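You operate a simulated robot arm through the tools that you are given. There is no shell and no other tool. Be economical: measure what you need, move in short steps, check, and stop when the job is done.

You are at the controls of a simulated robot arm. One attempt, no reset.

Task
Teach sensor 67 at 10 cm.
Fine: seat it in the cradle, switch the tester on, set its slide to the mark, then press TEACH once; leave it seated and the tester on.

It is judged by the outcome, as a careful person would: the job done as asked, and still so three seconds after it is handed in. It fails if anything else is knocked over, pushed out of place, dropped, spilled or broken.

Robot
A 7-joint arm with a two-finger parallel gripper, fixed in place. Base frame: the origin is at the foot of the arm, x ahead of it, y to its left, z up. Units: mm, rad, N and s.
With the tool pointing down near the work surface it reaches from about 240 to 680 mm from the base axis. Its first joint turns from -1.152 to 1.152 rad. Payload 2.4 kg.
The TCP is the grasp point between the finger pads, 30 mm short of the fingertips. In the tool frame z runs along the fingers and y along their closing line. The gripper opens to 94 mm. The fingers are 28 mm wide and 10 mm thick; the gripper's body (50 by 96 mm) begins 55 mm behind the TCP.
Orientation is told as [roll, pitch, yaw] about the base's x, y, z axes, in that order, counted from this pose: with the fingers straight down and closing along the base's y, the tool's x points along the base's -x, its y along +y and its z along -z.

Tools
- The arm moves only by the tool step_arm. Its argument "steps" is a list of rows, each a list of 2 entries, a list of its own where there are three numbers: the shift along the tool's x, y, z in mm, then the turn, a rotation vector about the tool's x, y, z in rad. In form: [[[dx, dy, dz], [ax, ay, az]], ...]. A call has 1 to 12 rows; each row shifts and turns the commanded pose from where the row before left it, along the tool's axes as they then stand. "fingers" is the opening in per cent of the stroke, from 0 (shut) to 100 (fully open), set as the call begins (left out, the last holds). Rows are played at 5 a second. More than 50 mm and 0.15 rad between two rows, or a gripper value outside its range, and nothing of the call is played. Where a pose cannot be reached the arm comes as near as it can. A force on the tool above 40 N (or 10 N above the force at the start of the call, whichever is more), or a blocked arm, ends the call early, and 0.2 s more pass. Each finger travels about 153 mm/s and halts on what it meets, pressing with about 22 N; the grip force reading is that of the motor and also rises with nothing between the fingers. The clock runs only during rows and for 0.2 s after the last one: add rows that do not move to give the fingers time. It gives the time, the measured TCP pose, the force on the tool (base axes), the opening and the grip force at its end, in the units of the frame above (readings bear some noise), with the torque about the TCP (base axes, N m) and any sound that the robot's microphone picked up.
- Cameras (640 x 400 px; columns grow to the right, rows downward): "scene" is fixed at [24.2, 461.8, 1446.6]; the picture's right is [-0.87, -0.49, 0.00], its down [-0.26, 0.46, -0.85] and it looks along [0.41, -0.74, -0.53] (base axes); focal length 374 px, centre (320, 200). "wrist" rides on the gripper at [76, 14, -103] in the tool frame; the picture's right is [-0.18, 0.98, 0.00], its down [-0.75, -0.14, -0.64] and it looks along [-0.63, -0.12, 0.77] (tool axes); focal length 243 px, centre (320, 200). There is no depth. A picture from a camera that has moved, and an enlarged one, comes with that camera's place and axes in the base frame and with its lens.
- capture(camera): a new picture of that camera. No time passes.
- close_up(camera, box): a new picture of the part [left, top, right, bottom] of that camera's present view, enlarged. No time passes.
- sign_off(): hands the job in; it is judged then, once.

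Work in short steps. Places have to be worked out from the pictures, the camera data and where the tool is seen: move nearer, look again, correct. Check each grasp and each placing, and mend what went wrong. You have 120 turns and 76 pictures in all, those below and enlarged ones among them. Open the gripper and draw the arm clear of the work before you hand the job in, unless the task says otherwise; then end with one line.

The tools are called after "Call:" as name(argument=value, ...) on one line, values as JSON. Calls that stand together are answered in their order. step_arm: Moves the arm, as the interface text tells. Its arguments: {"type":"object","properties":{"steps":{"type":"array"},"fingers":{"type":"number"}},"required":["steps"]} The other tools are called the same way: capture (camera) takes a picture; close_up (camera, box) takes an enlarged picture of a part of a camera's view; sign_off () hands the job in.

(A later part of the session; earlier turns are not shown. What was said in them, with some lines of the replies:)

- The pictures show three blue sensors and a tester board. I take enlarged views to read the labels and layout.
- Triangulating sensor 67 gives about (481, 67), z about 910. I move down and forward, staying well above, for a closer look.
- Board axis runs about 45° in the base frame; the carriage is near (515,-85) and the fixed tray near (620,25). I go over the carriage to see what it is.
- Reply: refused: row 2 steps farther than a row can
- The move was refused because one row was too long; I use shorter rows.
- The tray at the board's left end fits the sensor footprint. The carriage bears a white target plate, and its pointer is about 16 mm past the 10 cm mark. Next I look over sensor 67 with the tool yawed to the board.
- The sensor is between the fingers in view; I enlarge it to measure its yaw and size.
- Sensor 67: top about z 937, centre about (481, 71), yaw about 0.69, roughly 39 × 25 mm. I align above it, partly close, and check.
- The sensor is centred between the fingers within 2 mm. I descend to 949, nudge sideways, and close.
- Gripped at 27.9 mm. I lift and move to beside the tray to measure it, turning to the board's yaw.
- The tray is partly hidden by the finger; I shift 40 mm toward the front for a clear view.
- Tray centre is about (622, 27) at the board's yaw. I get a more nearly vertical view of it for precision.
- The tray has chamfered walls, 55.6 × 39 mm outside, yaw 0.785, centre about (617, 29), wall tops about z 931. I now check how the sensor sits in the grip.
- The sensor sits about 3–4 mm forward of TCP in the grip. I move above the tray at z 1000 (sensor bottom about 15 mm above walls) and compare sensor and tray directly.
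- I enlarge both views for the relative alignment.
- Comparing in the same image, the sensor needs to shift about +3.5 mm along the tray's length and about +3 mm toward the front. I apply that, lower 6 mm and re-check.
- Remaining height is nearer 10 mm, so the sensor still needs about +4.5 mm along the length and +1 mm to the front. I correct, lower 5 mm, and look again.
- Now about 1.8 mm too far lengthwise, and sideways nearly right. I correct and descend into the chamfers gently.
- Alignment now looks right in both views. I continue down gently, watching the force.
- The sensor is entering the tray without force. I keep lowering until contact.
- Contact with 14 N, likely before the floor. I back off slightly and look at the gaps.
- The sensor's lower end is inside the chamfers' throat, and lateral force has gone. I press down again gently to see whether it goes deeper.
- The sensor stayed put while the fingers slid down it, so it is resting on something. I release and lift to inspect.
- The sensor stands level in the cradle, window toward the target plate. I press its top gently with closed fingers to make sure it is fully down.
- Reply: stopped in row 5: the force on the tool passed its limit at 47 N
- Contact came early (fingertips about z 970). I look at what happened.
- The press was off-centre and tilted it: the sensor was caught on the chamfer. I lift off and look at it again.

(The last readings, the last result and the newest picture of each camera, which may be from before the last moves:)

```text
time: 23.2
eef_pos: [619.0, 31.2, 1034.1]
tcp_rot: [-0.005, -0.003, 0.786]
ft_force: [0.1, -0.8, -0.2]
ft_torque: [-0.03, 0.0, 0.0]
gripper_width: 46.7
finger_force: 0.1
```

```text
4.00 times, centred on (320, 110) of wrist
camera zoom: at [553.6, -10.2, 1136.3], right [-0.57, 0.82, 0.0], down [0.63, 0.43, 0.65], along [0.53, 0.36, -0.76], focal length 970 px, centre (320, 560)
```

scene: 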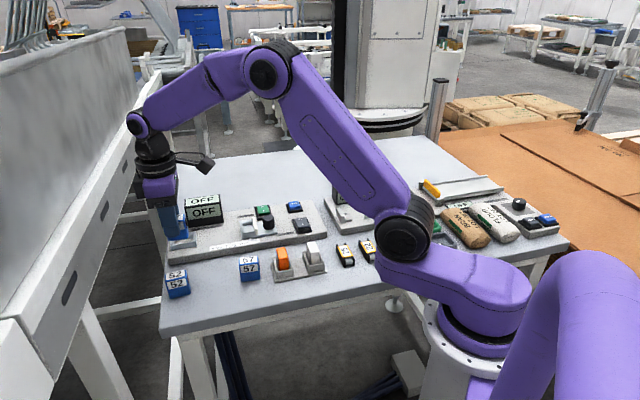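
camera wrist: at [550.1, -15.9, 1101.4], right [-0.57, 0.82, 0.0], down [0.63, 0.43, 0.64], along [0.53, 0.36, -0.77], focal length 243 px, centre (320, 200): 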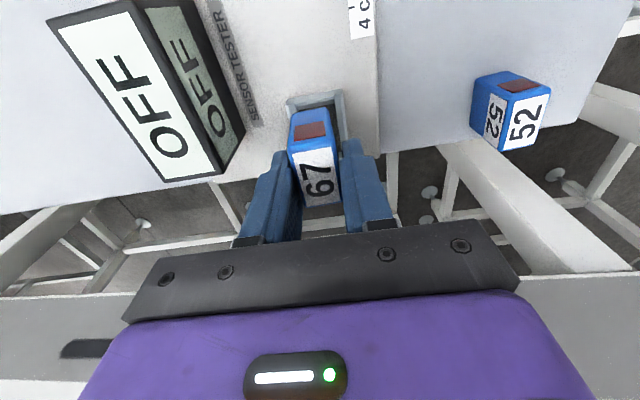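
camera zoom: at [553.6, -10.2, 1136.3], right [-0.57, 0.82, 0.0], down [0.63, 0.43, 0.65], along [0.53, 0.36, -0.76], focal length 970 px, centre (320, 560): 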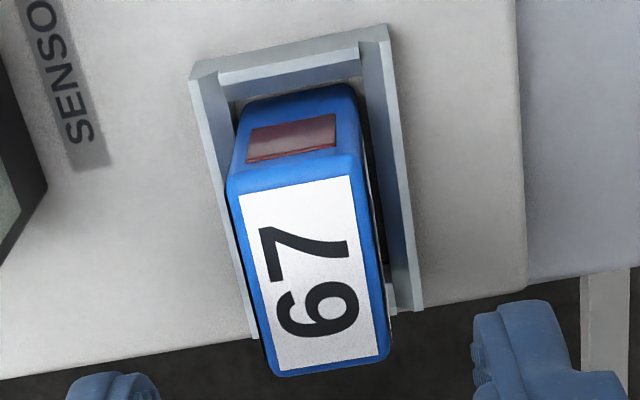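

Re-triangulating from two wrist views, the wall tops are near z 935 and floor near 921, so the sensor was probably resting on the floor. I check its level closely.

Call:
close_up(camera="scene", box=[172, 215, 204, 247])

Call:
close_up(camera="wrist", box=[296, 62, 360, 102])

```text
12.50 times, centred on (188, 231) of scene
camera zoom: at [24.2, 461.8, 1446.6], right [-0.87, -0.49, 0.0], down [-0.26, 0.46, -0.85], along [0.41, -0.74, -0.53], focal length 4674 px, centre (1970, -188)
```

zoom: 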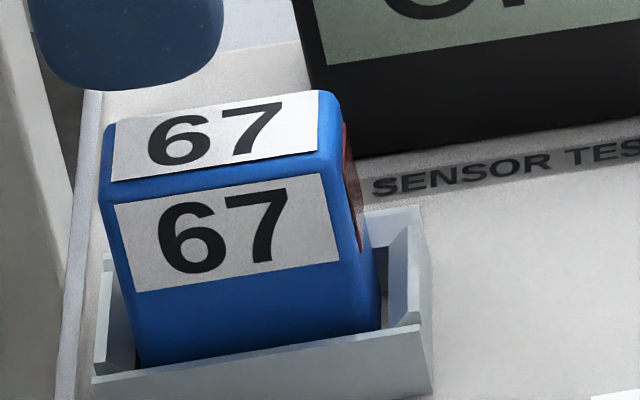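

```text
10.00 times, centred on (328, 82) of wrist
camera zoom: at [553.6, -10.2, 1136.3], right [-0.57, 0.82, 0.0], down [0.63, 0.43, 0.65], along [0.53, 0.36, -0.76], focal length 2426 px, centre (240, 1380)
```

zoom: 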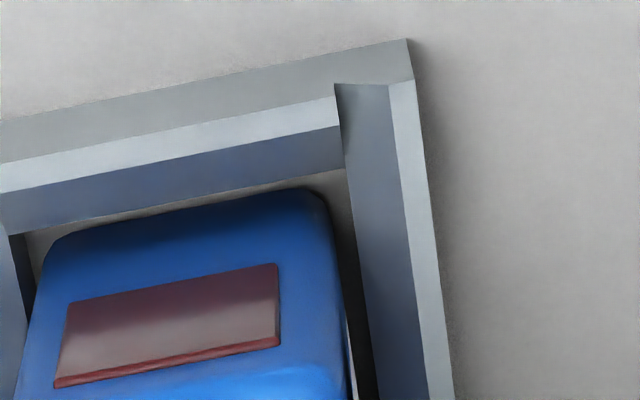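

Geometry says it is seated flat on the floor of the cradle (hidden part about 9.5 mm matches). Next the POWER rocker, I side near (526,-150): I move above and look.

Call:
step_arm(steps=[[[38.7, -12.4, 0], [0, 0, 0]], [[38.7, -12.4, 0], [0, 0, 0]], [[38.7, -12.4, 0], [0, 0, 0]], [[38.7, -12.4, 0], [0, 0, 0]], [[38.7, -12.4, 0], [0, 0, 0]], [[0, 0, 0], [0, 0, 0]]], fingers=0)

Call:
capture(camera="wrist")

Call:
close_up(camera="wrist", box=[240, 20, 400, 160])

```text
time: 24.6
eef_pos: [525.7, -151.5, 1032.4]
tcp_rot: [-0.003, -0.004, 0.786]
ft_force: [0.3, -0.5, 0.6]
ft_torque: [-0.01, 0.0, -0.03]
gripper_width: 0.3
finger_force: 21.8
```

```text
27 pictures are left
camera wrist: at [460.6, -194.1, 1134.4], right [-0.57, 0.82, 0.0], down [0.63, 0.43, 0.65], along [0.53, 0.36, -0.76], focal length 243 px, centre (320, 200)
```

wrist: 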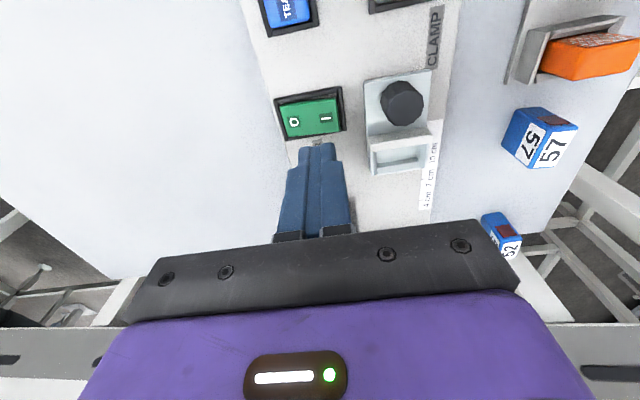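

```text
2.86 times, centred on (320, 90) of wrist
camera zoom: at [460.6, -194.1, 1134.4], right [-0.57, 0.82, 0.0], down [0.63, 0.43, 0.65], along [0.53, 0.36, -0.76], focal length 693 px, centre (320, 514)
```

zoom: 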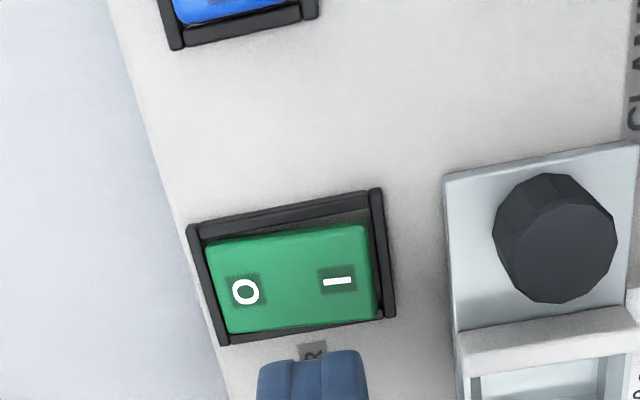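

The I label is at about (523,-145). I align the closed fingertips over it and come down, last part slow.

Call:
step_arm(steps=[[[-3.1, 6.4, 20], [0, 0, 0]], [[0, 0, 25], [0, 0, 0]], [[0, 0, 12], [0, 0, 0]], [[0, 0, 3], [0, 0, 0]], [[0, 0, 3], [0, 0, 0]], [[0, 0, 0], [0, 0, 0]]])

```text
time: 26.0
eef_pos: [524.8, -142.6, 970.1]
tcp_rot: [-0.002, -0.003, 0.785]
ft_force: [-1.4, 1.4, -0.4]
ft_torque: [0.01, 0.0, 0.0]
gripper_width: 0.0
finger_force: 21.9
```

Call:
step_arm(steps=[[[0, 0, 2], [0, 0, 0]], [[0, 0, 2], [0, 0, 0]], [[0, 0, 2], [0, 0, 0]], [[0, 0, 2], [0, 0, 0]], [[0, 0, 0], [0, 0, 0]]])

Call:
close_up(camera="scene", box=[170, 180, 330, 280])

```text
time: 27.2
eef_pos: [524.2, -141.1, 963.6]
tcp_rot: [-0.009, -0.007, 0.785]
ft_force: [-7.5, 0.6, 32.2]
ft_torque: [-0.33, 0.15, -0.11]
gripper_width: 0.0
finger_force: 22.2
```

```text
4.00 times, centred on (250, 230) of scene
camera zoom: at [23.5, 462.0, 1446.6], right [-0.87, -0.49, 0.0], down [-0.26, 0.46, -0.85], along [0.41, -0.74, -0.53], focal length 1496 px, centre (600, 80)
```

zoom: 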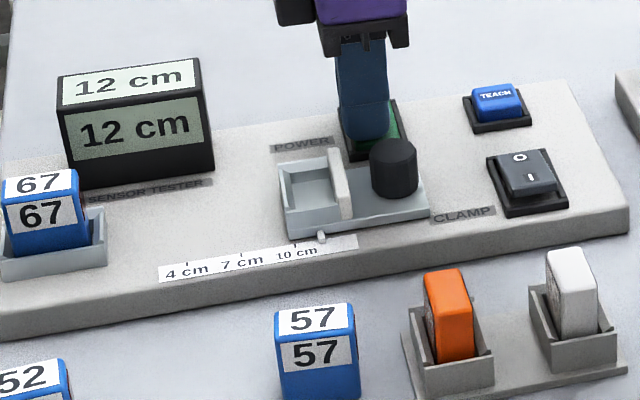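

The tester is on and reads 12 cm. I lift off and move above the slide's knob with fingers opened.

Call:
step_arm(steps=[[[0, 0, -25], [0, 0, 0]], [[0, 0, -30], [0, 0, 0]], [[5, 29, 0], [0, 0, 0]], [[5, 29, 0], [0, 0, 0]], [[0, 0, 0], [0, 0, 0]]], fingers=0)

Call:
step_arm(steps=[[[0, 0, 0], [0, 0, 0]], [[0, 0, 0], [0, 0, 0]]], fingers=60)

Call:
close_up(camera="wrist", box=[200, 40, 440, 190])

```text
time: 28.4
eef_pos: [476.8, -107.4, 1016.3]
tcp_rot: [-0.004, -0.003, 0.784]
ft_force: [0.6, 1.2, -0.7]
ft_torque: [0.0, 0.01, 0.02]
gripper_width: 0.2
finger_force: 21.4
```

```text
time: 29.0
eef_pos: [475.4, -108.3, 1016.6]
tcp_rot: [-0.005, -0.004, 0.787]
ft_force: [-0.4, -0.3, 0.1]
ft_torque: [0.01, 0.03, 0.0]
gripper_width: 56.5
finger_force: 0.0
```

```text
2.67 times, centred on (320, 115) of wrist
camera zoom: at [411.6, -151.3, 1119.3], right [-0.57, 0.82, 0.0], down [0.63, 0.43, 0.65], along [0.53, 0.36, -0.76], focal length 647 px, centre (320, 427)
```

zoom: 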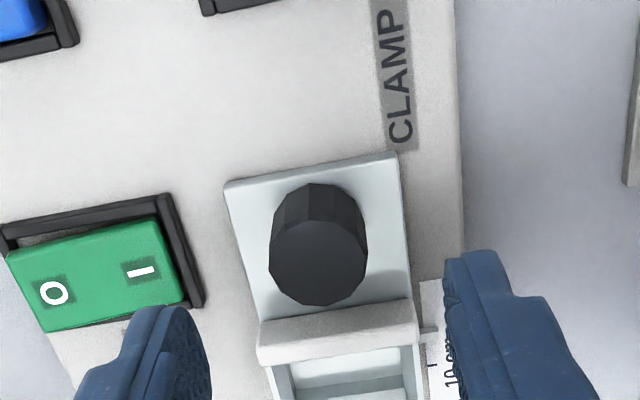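

Knob centre about (477,-107), top about z 955. I align, narrow to 47 mm, descend so that the tips reach z ~937, and grip.

Call:
step_arm(steps=[[[-1.6, 0, 20], [0, 0, 0]], [[0, 0, 20], [0, 0, 0]], [[0, 0, 9], [0, 0, 0]], [[0, 0, 0], [0, 0, 0]]], fingers=50)

Call:
step_arm(steps=[[[0, 0, 0], [0, 0, 0]], [[0, 0, 0], [0, 0, 0]], [[0, 0, 0], [0, 0, 0]]], fingers=10)

Call:
close_up(camera="scene", box=[170, 180, 330, 280])

```text
time: 30.0
eef_pos: [476.8, -108.7, 969.2]
tcp_rot: [-0.005, -0.003, 0.785]
ft_force: [-1.0, -0.7, 0.1]
ft_torque: [-0.05, 0.01, 0.01]
gripper_width: 47.0
finger_force: 0.1
```

```text
time: 30.8
eef_pos: [477.5, -109.1, 969.6]
tcp_rot: [-0.009, -0.007, 0.782]
ft_force: [15.7, -14.6, -8.1]
ft_torque: [0.09, -0.03, -0.07]
gripper_width: 26.9
finger_force: 45.4
```

```text
4.00 times, centred on (250, 230) of scene
camera zoom: at [24.8, 461.4, 1446.8], right [-0.87, -0.49, 0.0], down [-0.26, 0.46, -0.85], along [0.41, -0.74, -0.53], focal length 1496 px, centre (600, 80)
```

zoom: 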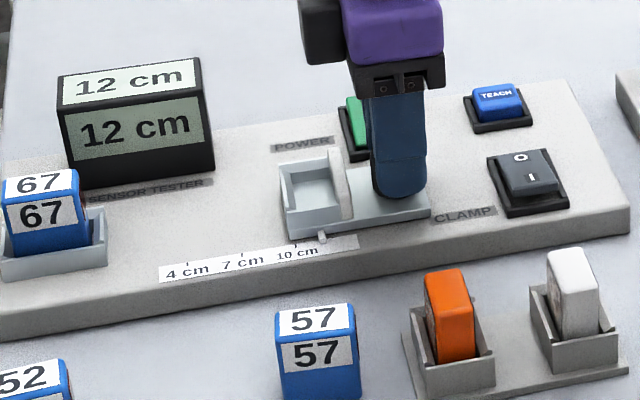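

The knob is gripped at 26.9 mm with some side load. I relieve it by 1 mm and slide 12 mm toward the 10 cm mark.

Call:
step_arm(steps=[[[0, -1, 0], [0, 0, 0]], [[-3, 0, 0], [0, 0, 0]], [[-3, 0, 0], [0, 0, 0]], [[-3, 0, 0], [0, 0, 0]], [[-3, 0, 0], [0, 0, 0]], [[0, 0, 0], [0, 0, 0]]])

Call:
close_up(camera="scene", box=[170, 200, 266, 260])

```text
time: 32.2
eef_pos: [488.0, -98.9, 969.3]
tcp_rot: [-0.009, -0.006, 0.788]
ft_force: [15.8, -12.6, 8.6]
ft_torque: [-0.62, 0.56, -0.05]
gripper_width: 27.1
finger_force: 45.0
```

```text
6.67 times, centred on (218, 230) of scene
camera zoom: at [24.5, 461.5, 1446.7], right [-0.87, -0.49, 0.0], down [-0.26, 0.46, -0.85], along [0.41, -0.74, -0.53], focal length 2493 px, centre (1000, 0)
```

zoom: 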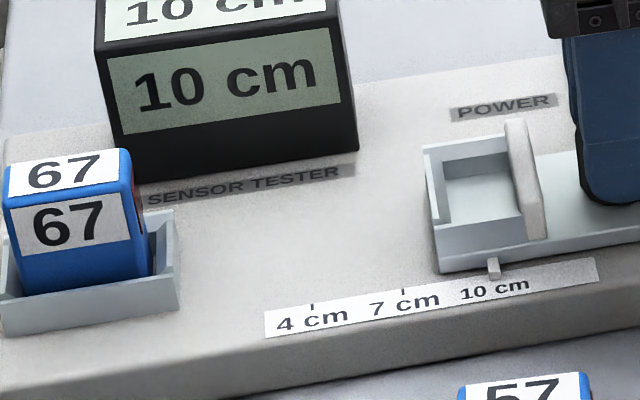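

Display reads 10 cm and the pointer covers the tick. I check precisely with both cameras.

Call:
close_up(camera="scene", box=[206, 232, 262, 256])

Call:
capture(camera="wrist")

```text
11.43 times, centred on (234, 244) of scene
camera zoom: at [24.5, 461.5, 1446.7], right [-0.87, -0.49, 0.0], down [-0.26, 0.46, -0.85], along [0.41, -0.74, -0.53], focal length 4274 px, centre (1303, -303)
```

zoom: 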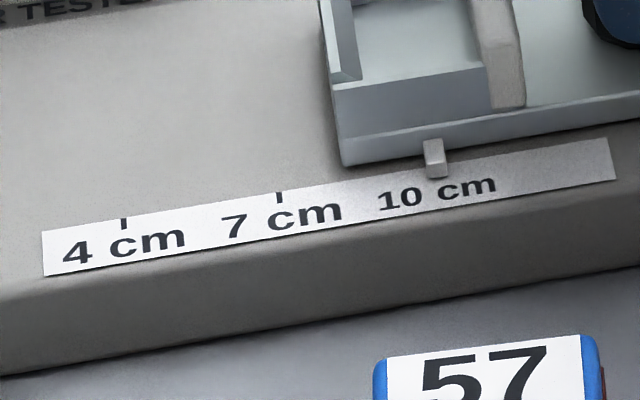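

```text
20 pictures are left
camera wrist: at [422.6, -141.3, 1070.8], right [-0.57, 0.82, -0.01], down [0.63, 0.43, 0.65], along [0.54, 0.36, -0.76], focal length 243 px, centre (320, 200)
```

wrist: 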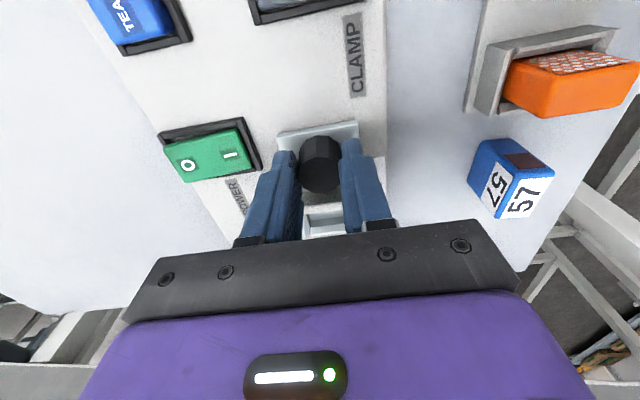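

The pointer appears about 0.8 mm beyond the mark. I nudge 0.8 mm more, then release and lift clear to check.

Call:
step_arm(steps=[[[-0.8, -0.5, 0], [0, 0, 0]], [[0, 0, 0], [0, 0, 0]], [[0, 0, 0], [0, 0, 0]]])

Call:
close_up(camera="scene", box=[206, 232, 262, 256])

```text
time: 33.0
eef_pos: [487.8, -98.3, 969.5]
tcp_rot: [-0.007, -0.005, 0.786]
ft_force: [11.4, -10.2, 6.7]
ft_torque: [0.27, -0.23, -0.01]
gripper_width: 27.4
finger_force: 44.8
```

```text
11.43 times, centred on (234, 244) of scene
camera zoom: at [24.4, 461.5, 1446.7], right [-0.87, -0.49, 0.0], down [-0.26, 0.46, -0.85], along [0.41, -0.74, -0.53], focal length 4274 px, centre (1303, -303)
```

zoom: 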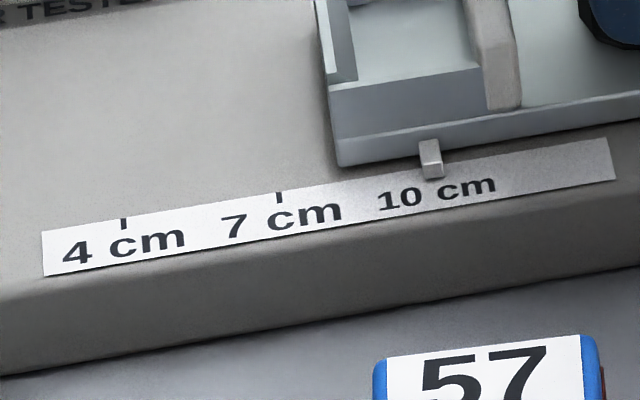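

Pointer now sits on the 10 cm tick. I relieve the side load, release, lift clear and check from above.

Call:
step_arm(steps=[[[0, 0, 0], [0, 0, 0]], [[0, 0, 0], [0, 0, 0]], [[0, 0, -10], [0, 0, 0]], [[0, 0, -25], [0, 0, 0]], [[0, 0, -25], [0, 0, 0]], [[0, -30, 0], [0, 0, 0]], [[0, 0, 0], [0, 0, 0]]], fingers=45)

Call:
close_up(camera="wrist", box=[280, 40, 480, 180])

Call:
close_up(camera="scene", box=[160, 180, 320, 280])

```text
time: 34.6
eef_pos: [509.1, -120.7, 1029.1]
tcp_rot: [-0.005, -0.004, 0.786]
ft_force: [0.6, 0.2, -0.3]
ft_torque: [0.01, 0.0, 0.0]
gripper_width: 42.4
finger_force: 0.0
```

```text
2.86 times, centred on (380, 110) of wrist
camera zoom: at [444.8, -163.2, 1131.2], right [-0.57, 0.82, 0.0], down [0.63, 0.43, 0.65], along [0.53, 0.36, -0.76], focal length 693 px, centre (149, 457)
```

zoom: 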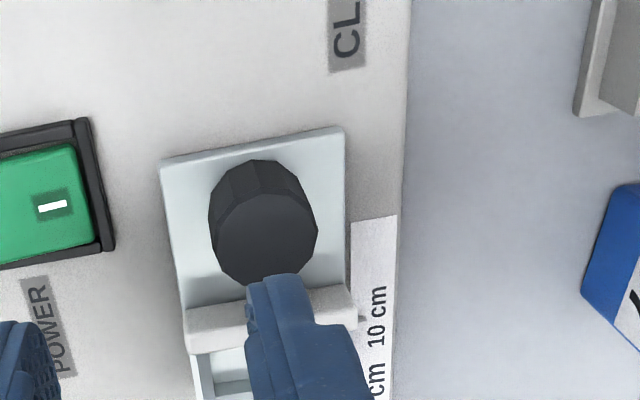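

```text
4.00 times, centred on (240, 230) of scene
camera zoom: at [24.2, 461.8, 1446.6], right [-0.87, -0.49, 0.0], down [-0.26, 0.46, -0.85], along [0.41, -0.74, -0.53], focal length 1496 px, centre (640, 80)
```

zoom: 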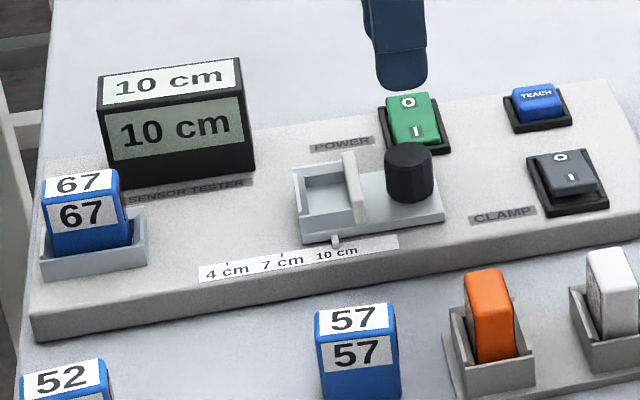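

Everything reads 10 cm. Now to TEACH, near (474,-207): I close the fingers, move above and look.

Call:
step_arm(steps=[[[28.5, -12, 0], [0, 0, 0]], [[28.5, -12, 0], [0, 0, 0]], [[28.5, -12, 0], [0, 0, 0]], [[0, 0, 0], [0, 0, 0]]], fingers=0)

Call:
close_up(camera="wrist", box=[240, 40, 400, 180])

Call:
close_up(camera="wrist", box=[380, 130, 480, 260])

```text
time: 35.6
eef_pos: [472.5, -206.8, 1028.7]
tcp_rot: [-0.005, -0.002, 0.785]
ft_force: [0.1, -0.2, 0.0]
ft_torque: [0.03, -0.04, 0.03]
gripper_width: 0.0
finger_force: 22.0
```

```text
2.86 times, centred on (320, 110) of wrist
camera zoom: at [408.4, -248.2, 1130.9], right [-0.57, 0.82, 0.0], down [0.63, 0.43, 0.65], along [0.53, 0.36, -0.76], focal length 693 px, centre (320, 457)
```

zoom: 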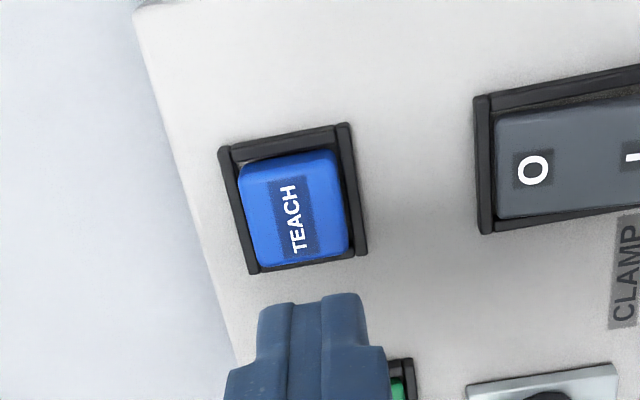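

```text
3.08 times, centred on (430, 195) of wrist
camera zoom: at [408.4, -248.2, 1130.9], right [-0.57, 0.82, 0.0], down [0.63, 0.43, 0.65], along [0.53, 0.36, -0.76], focal length 746 px, centre (-18, 215)
```

zoom: 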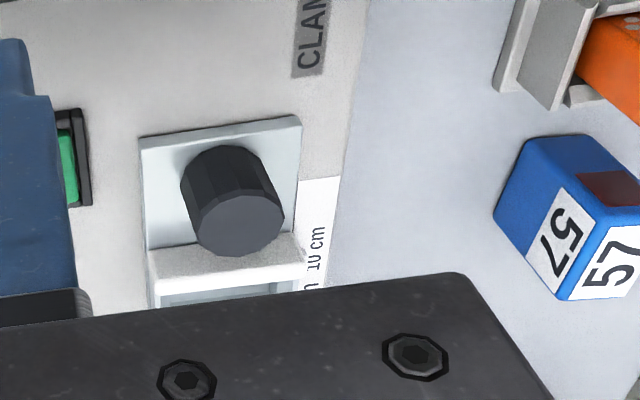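

TEACH centre is about (472,-212). I align and descend to just above it.

Call:
step_arm(steps=[[[3.8, -3.7, 20], [0, 0, 0]], [[0, 0, 20], [0, 0, 0]], [[0, 0, 12], [0, 0, 0]], [[0, 0, 0], [0, 0, 0]]])

Call:
close_up(camera="scene", box=[270, 180, 334, 230])

```text
time: 36.6
eef_pos: [474.5, -210.3, 977.4]
tcp_rot: [-0.007, -0.003, 0.785]
ft_force: [0.0, 0.5, 0.5]
ft_torque: [-0.01, 0.03, 0.02]
gripper_width: 0.2
finger_force: 21.8
```

```text
8.00 times, centred on (302, 205) of scene
camera zoom: at [24.2, 461.8, 1446.6], right [-0.87, -0.49, 0.0], down [-0.26, 0.46, -0.85], along [0.41, -0.74, -0.53], focal length 2992 px, centre (464, 160)
```

zoom: 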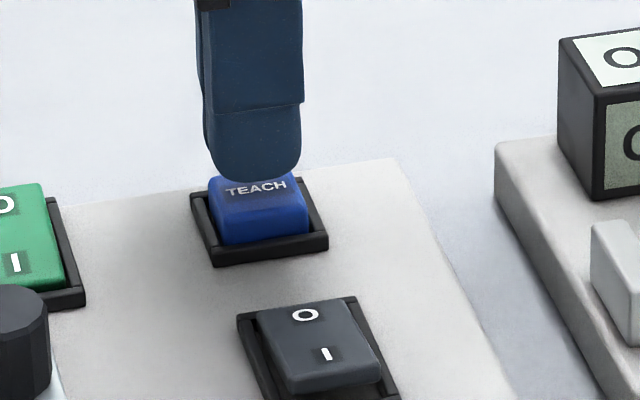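

The tip is over the button. I press down slowly in one stroke.

Call:
step_arm(steps=[[[0, 0, 3], [0, 0, 0]], [[0, 0, 2], [0, 0, 0]], [[0, 0, 2], [0, 0, 0]], [[0, 0, 2], [0, 0, 0]]])

```text
time: 37.6
eef_pos: [474.1, -210.5, 967.1]
tcp_rot: [-0.006, -0.005, 0.784]
ft_force: [0.0, -0.2, -0.1]
ft_torque: [0.0, -0.01, 0.0]
gripper_width: 0.2
finger_force: 22.0
```

Call:
step_arm(steps=[[[0, 0, 2], [0, 0, 0]], [[0, 0, 2], [0, 0, 0]], [[0, 0, 2], [0, 0, 0]]])

```text
time: 38.4
eef_pos: [473.9, -210.7, 962.0]
tcp_rot: [-0.005, -0.007, 0.786]
ft_force: [0.1, 1.4, 2.9]
ft_torque: [-0.02, 0.04, -0.03]
gripper_width: 0.2
finger_force: 22.4
heard: click
```

A click was heard with light contact. I check the display before retracting.

Call:
close_up(camera="scene", box=[160, 180, 320, 280])

```text
4.00 times, centred on (240, 230) of scene
camera zoom: at [24.2, 461.9, 1446.6], right [-0.87, -0.49, 0.0], down [-0.26, 0.46, -0.85], along [0.41, -0.74, -0.53], focal length 1496 px, centre (640, 80)
```

zoom: 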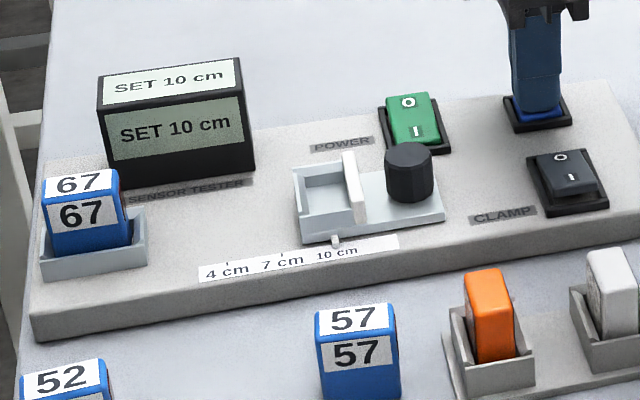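

The display reads "SET 10 cm": the teach registered. I retract straight up and clear of the work.

Call:
step_arm(steps=[[[0, 0, -10], [0, 0, 0]], [[0, 0, -40], [0, 0, 0]], [[0, 0, -45], [0, 0, 0]], [[0, 0, -45], [0, 0, 0]], [[0, 0, -45], [0, 0, 0]], [[0, 0, 0], [0, 0, 0]]])

Call:
step_arm(steps=[[[0, 0, 0], [0, 0, 0]], [[0, 0, 0], [0, 0, 0]], [[0, 0, 0], [0, 0, 0]], [[0, 0, 0], [0, 0, 0]]], fingers=100)

Call:
capture(camera="scene")

Call:
close_up(camera="scene", box=[160, 180, 320, 280])

Call:
close_up(camera="scene", box=[160, 205, 208, 255])

```text
time: 39.8
eef_pos: [473.0, -213.0, 1147.8]
tcp_rot: [-0.004, -0.002, 0.785]
ft_force: [0.5, 0.0, 0.5]
ft_torque: [-0.01, -0.02, 0.0]
gripper_width: 0.1
finger_force: 22.2
```

```text
time: 40.8
eef_pos: [472.1, -213.6, 1147.9]
tcp_rot: [-0.006, -0.004, 0.786]
ft_force: [0.0, 1.0, -0.8]
ft_torque: [-0.01, -0.01, 0.02]
gripper_width: 93.7
finger_force: 0.0
```

```text
12 pictures are left
```

scene: 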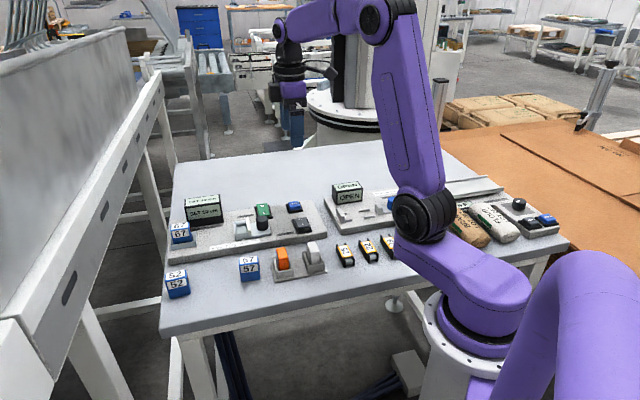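

```text
4.00 times, centred on (240, 230) of scene
camera zoom: at [24.2, 461.8, 1446.6], right [-0.87, -0.49, 0.0], down [-0.26, 0.46, -0.85], along [0.41, -0.74, -0.53], focal length 1496 px, centre (640, 80)
```

zoom: 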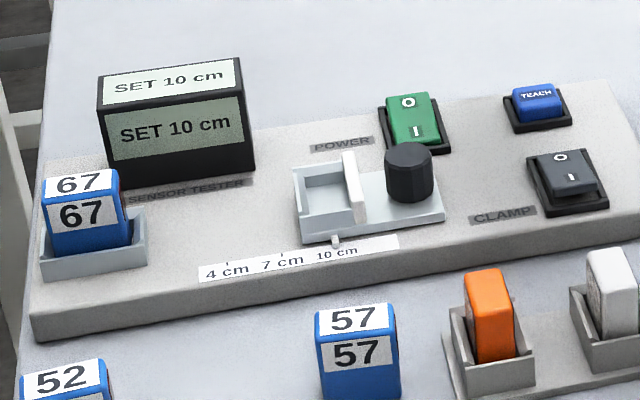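

```text
8.00 times, centred on (184, 230) of scene
camera zoom: at [24.2, 461.8, 1446.6], right [-0.87, -0.49, 0.0], down [-0.26, 0.46, -0.85], along [0.41, -0.74, -0.53], focal length 2992 px, centre (1408, -40)
```

zoom: 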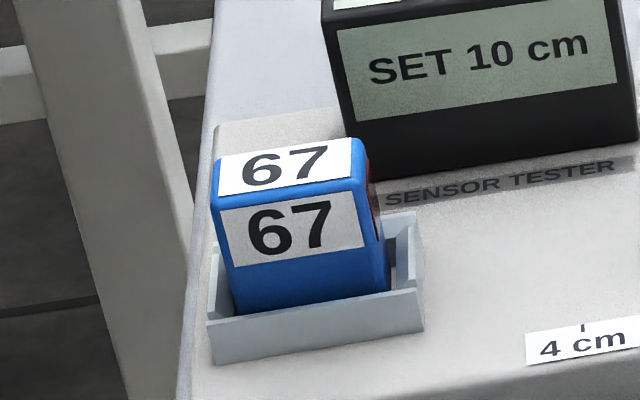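

Teach is done. A bright spot beside the sensor's lower corner makes me want to confirm it is flat, so I take a closer look from the carriage side.

Call:
step_arm(steps=[[[-39.5, 18.7, 0], [0, 0, 0]], [[-39.5, 18.7, 0], [0, 0, 0]], [[-39.5, 18.7, 0], [0, 0, 0]], [[-39.5, 18.7, 0], [0, 0, 0]], [[-39.5, 18.7, 0], [0, 0, 0]], [[-39.5, 18.7, 0], [0, 0, 0]], [[-39.5, 18.7, 0], [0, 0, 0]], [[0, 0, 40], [0, 0, 0]], [[0, 0, 40], [0, 0, 0]], [[0, 0, 30], [0, 0, 0]], [[0, 0, 0], [0, 0, 0]]], fingers=30)

Call:
close_up(camera="wrist", box=[180, 50, 340, 170])

```text
time: 43.2
eef_pos: [577.1, 78.6, 1036.5]
tcp_rot: [-0.007, -0.005, 0.785]
ft_force: [-0.8, 0.5, -0.6]
ft_torque: [0.0, 0.03, 0.0]
gripper_width: 28.1
finger_force: 0.1
```

```text
3.33 times, centred on (260, 110) of wrist
camera zoom: at [510.6, 36.6, 1138.7], right [-0.57, 0.82, 0.0], down [0.63, 0.43, 0.65], along [0.53, 0.36, -0.76], focal length 809 px, centre (520, 500)
```

zoom: 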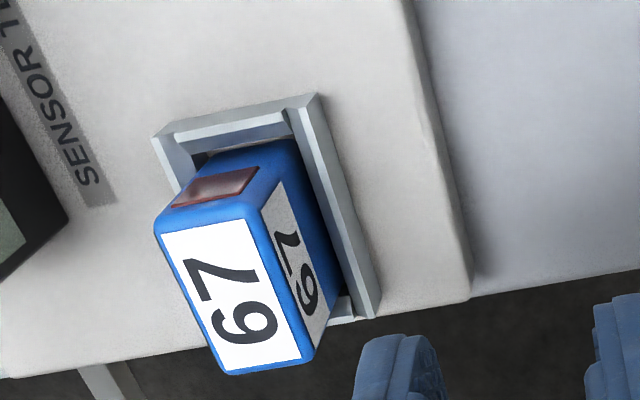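

Call:
close_up(camera="wrist", box=[214, 72, 278, 166])

Call:
capture(camera="wrist")

```text
4.26 times, centred on (246, 119) of wrist
camera zoom: at [510.6, 36.6, 1138.7], right [-0.57, 0.82, 0.0], down [0.63, 0.43, 0.65], along [0.53, 0.36, -0.76], focal length 1032 px, centre (635, 545)
```

zoom: 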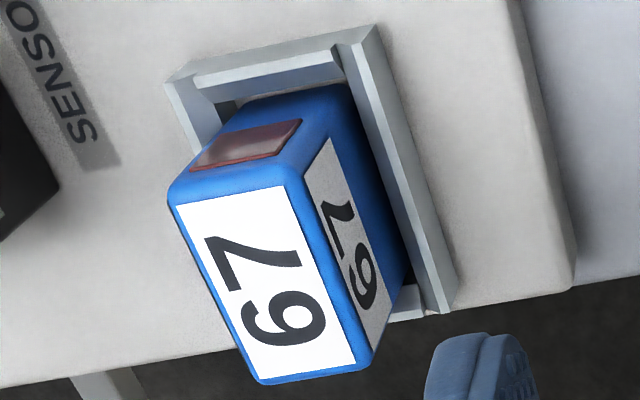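

```text
7 pictures are left
camera wrist: at [510.6, 36.6, 1138.7], right [-0.57, 0.82, 0.0], down [0.63, 0.43, 0.65], along [0.53, 0.36, -0.76], focal length 243 px, centre (320, 200)
```

wrist: 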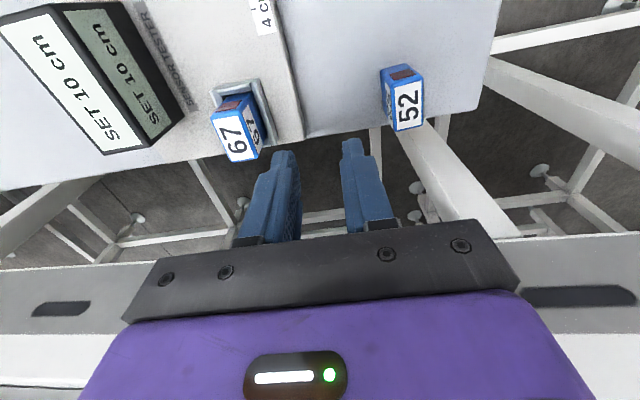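

The sensor's edges are parallel to the cradle in both directions, so it is flat and seated, and the display still shows SET 10 cm. I raise the arm clear and open the gripper.

Call:
step_arm(steps=[[[0, 0, -45], [0, 0, 0]], [[0, 0, -45], [0, 0, 0]], [[0, 0, -45], [0, 0, 0]], [[20, 0, -40], [0, 0, 0]], [[0, 0, 0], [0, 0, 0]], [[0, 0, 0], [0, 0, 0]]], fingers=100)

Call:
close_up(camera="scene", box=[150, 170, 350, 305])

```text
time: 44.6
eef_pos: [561.6, 63.4, 1212.1]
tcp_rot: [-0.006, -0.003, 0.784]
ft_force: [-1.2, 0.0, 1.0]
ft_torque: [-0.01, 0.02, -0.02]
gripper_width: 94.0
finger_force: 0.1
```

```text
2.96 times, centred on (250, 238) of scene
camera zoom: at [24.2, 461.8, 1446.6], right [-0.87, -0.49, 0.0], down [-0.26, 0.46, -0.85], along [0.41, -0.74, -0.53], focal length 1108 px, centre (527, 89)
```

zoom: 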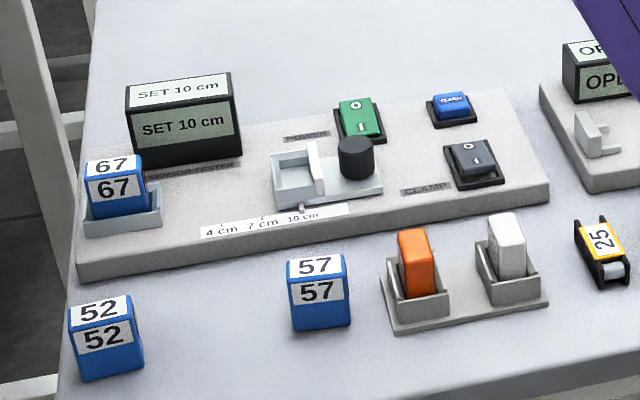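

All is in place and the arm is clear; I hand it in.

Call:
sign_off()

```text
The job is handed in.
```

Sensor 67 is seated in the cradle, the slide is at the 10 cm mark, and TEACH was pressed once; the tester is still on and shows "SET 10 cm".
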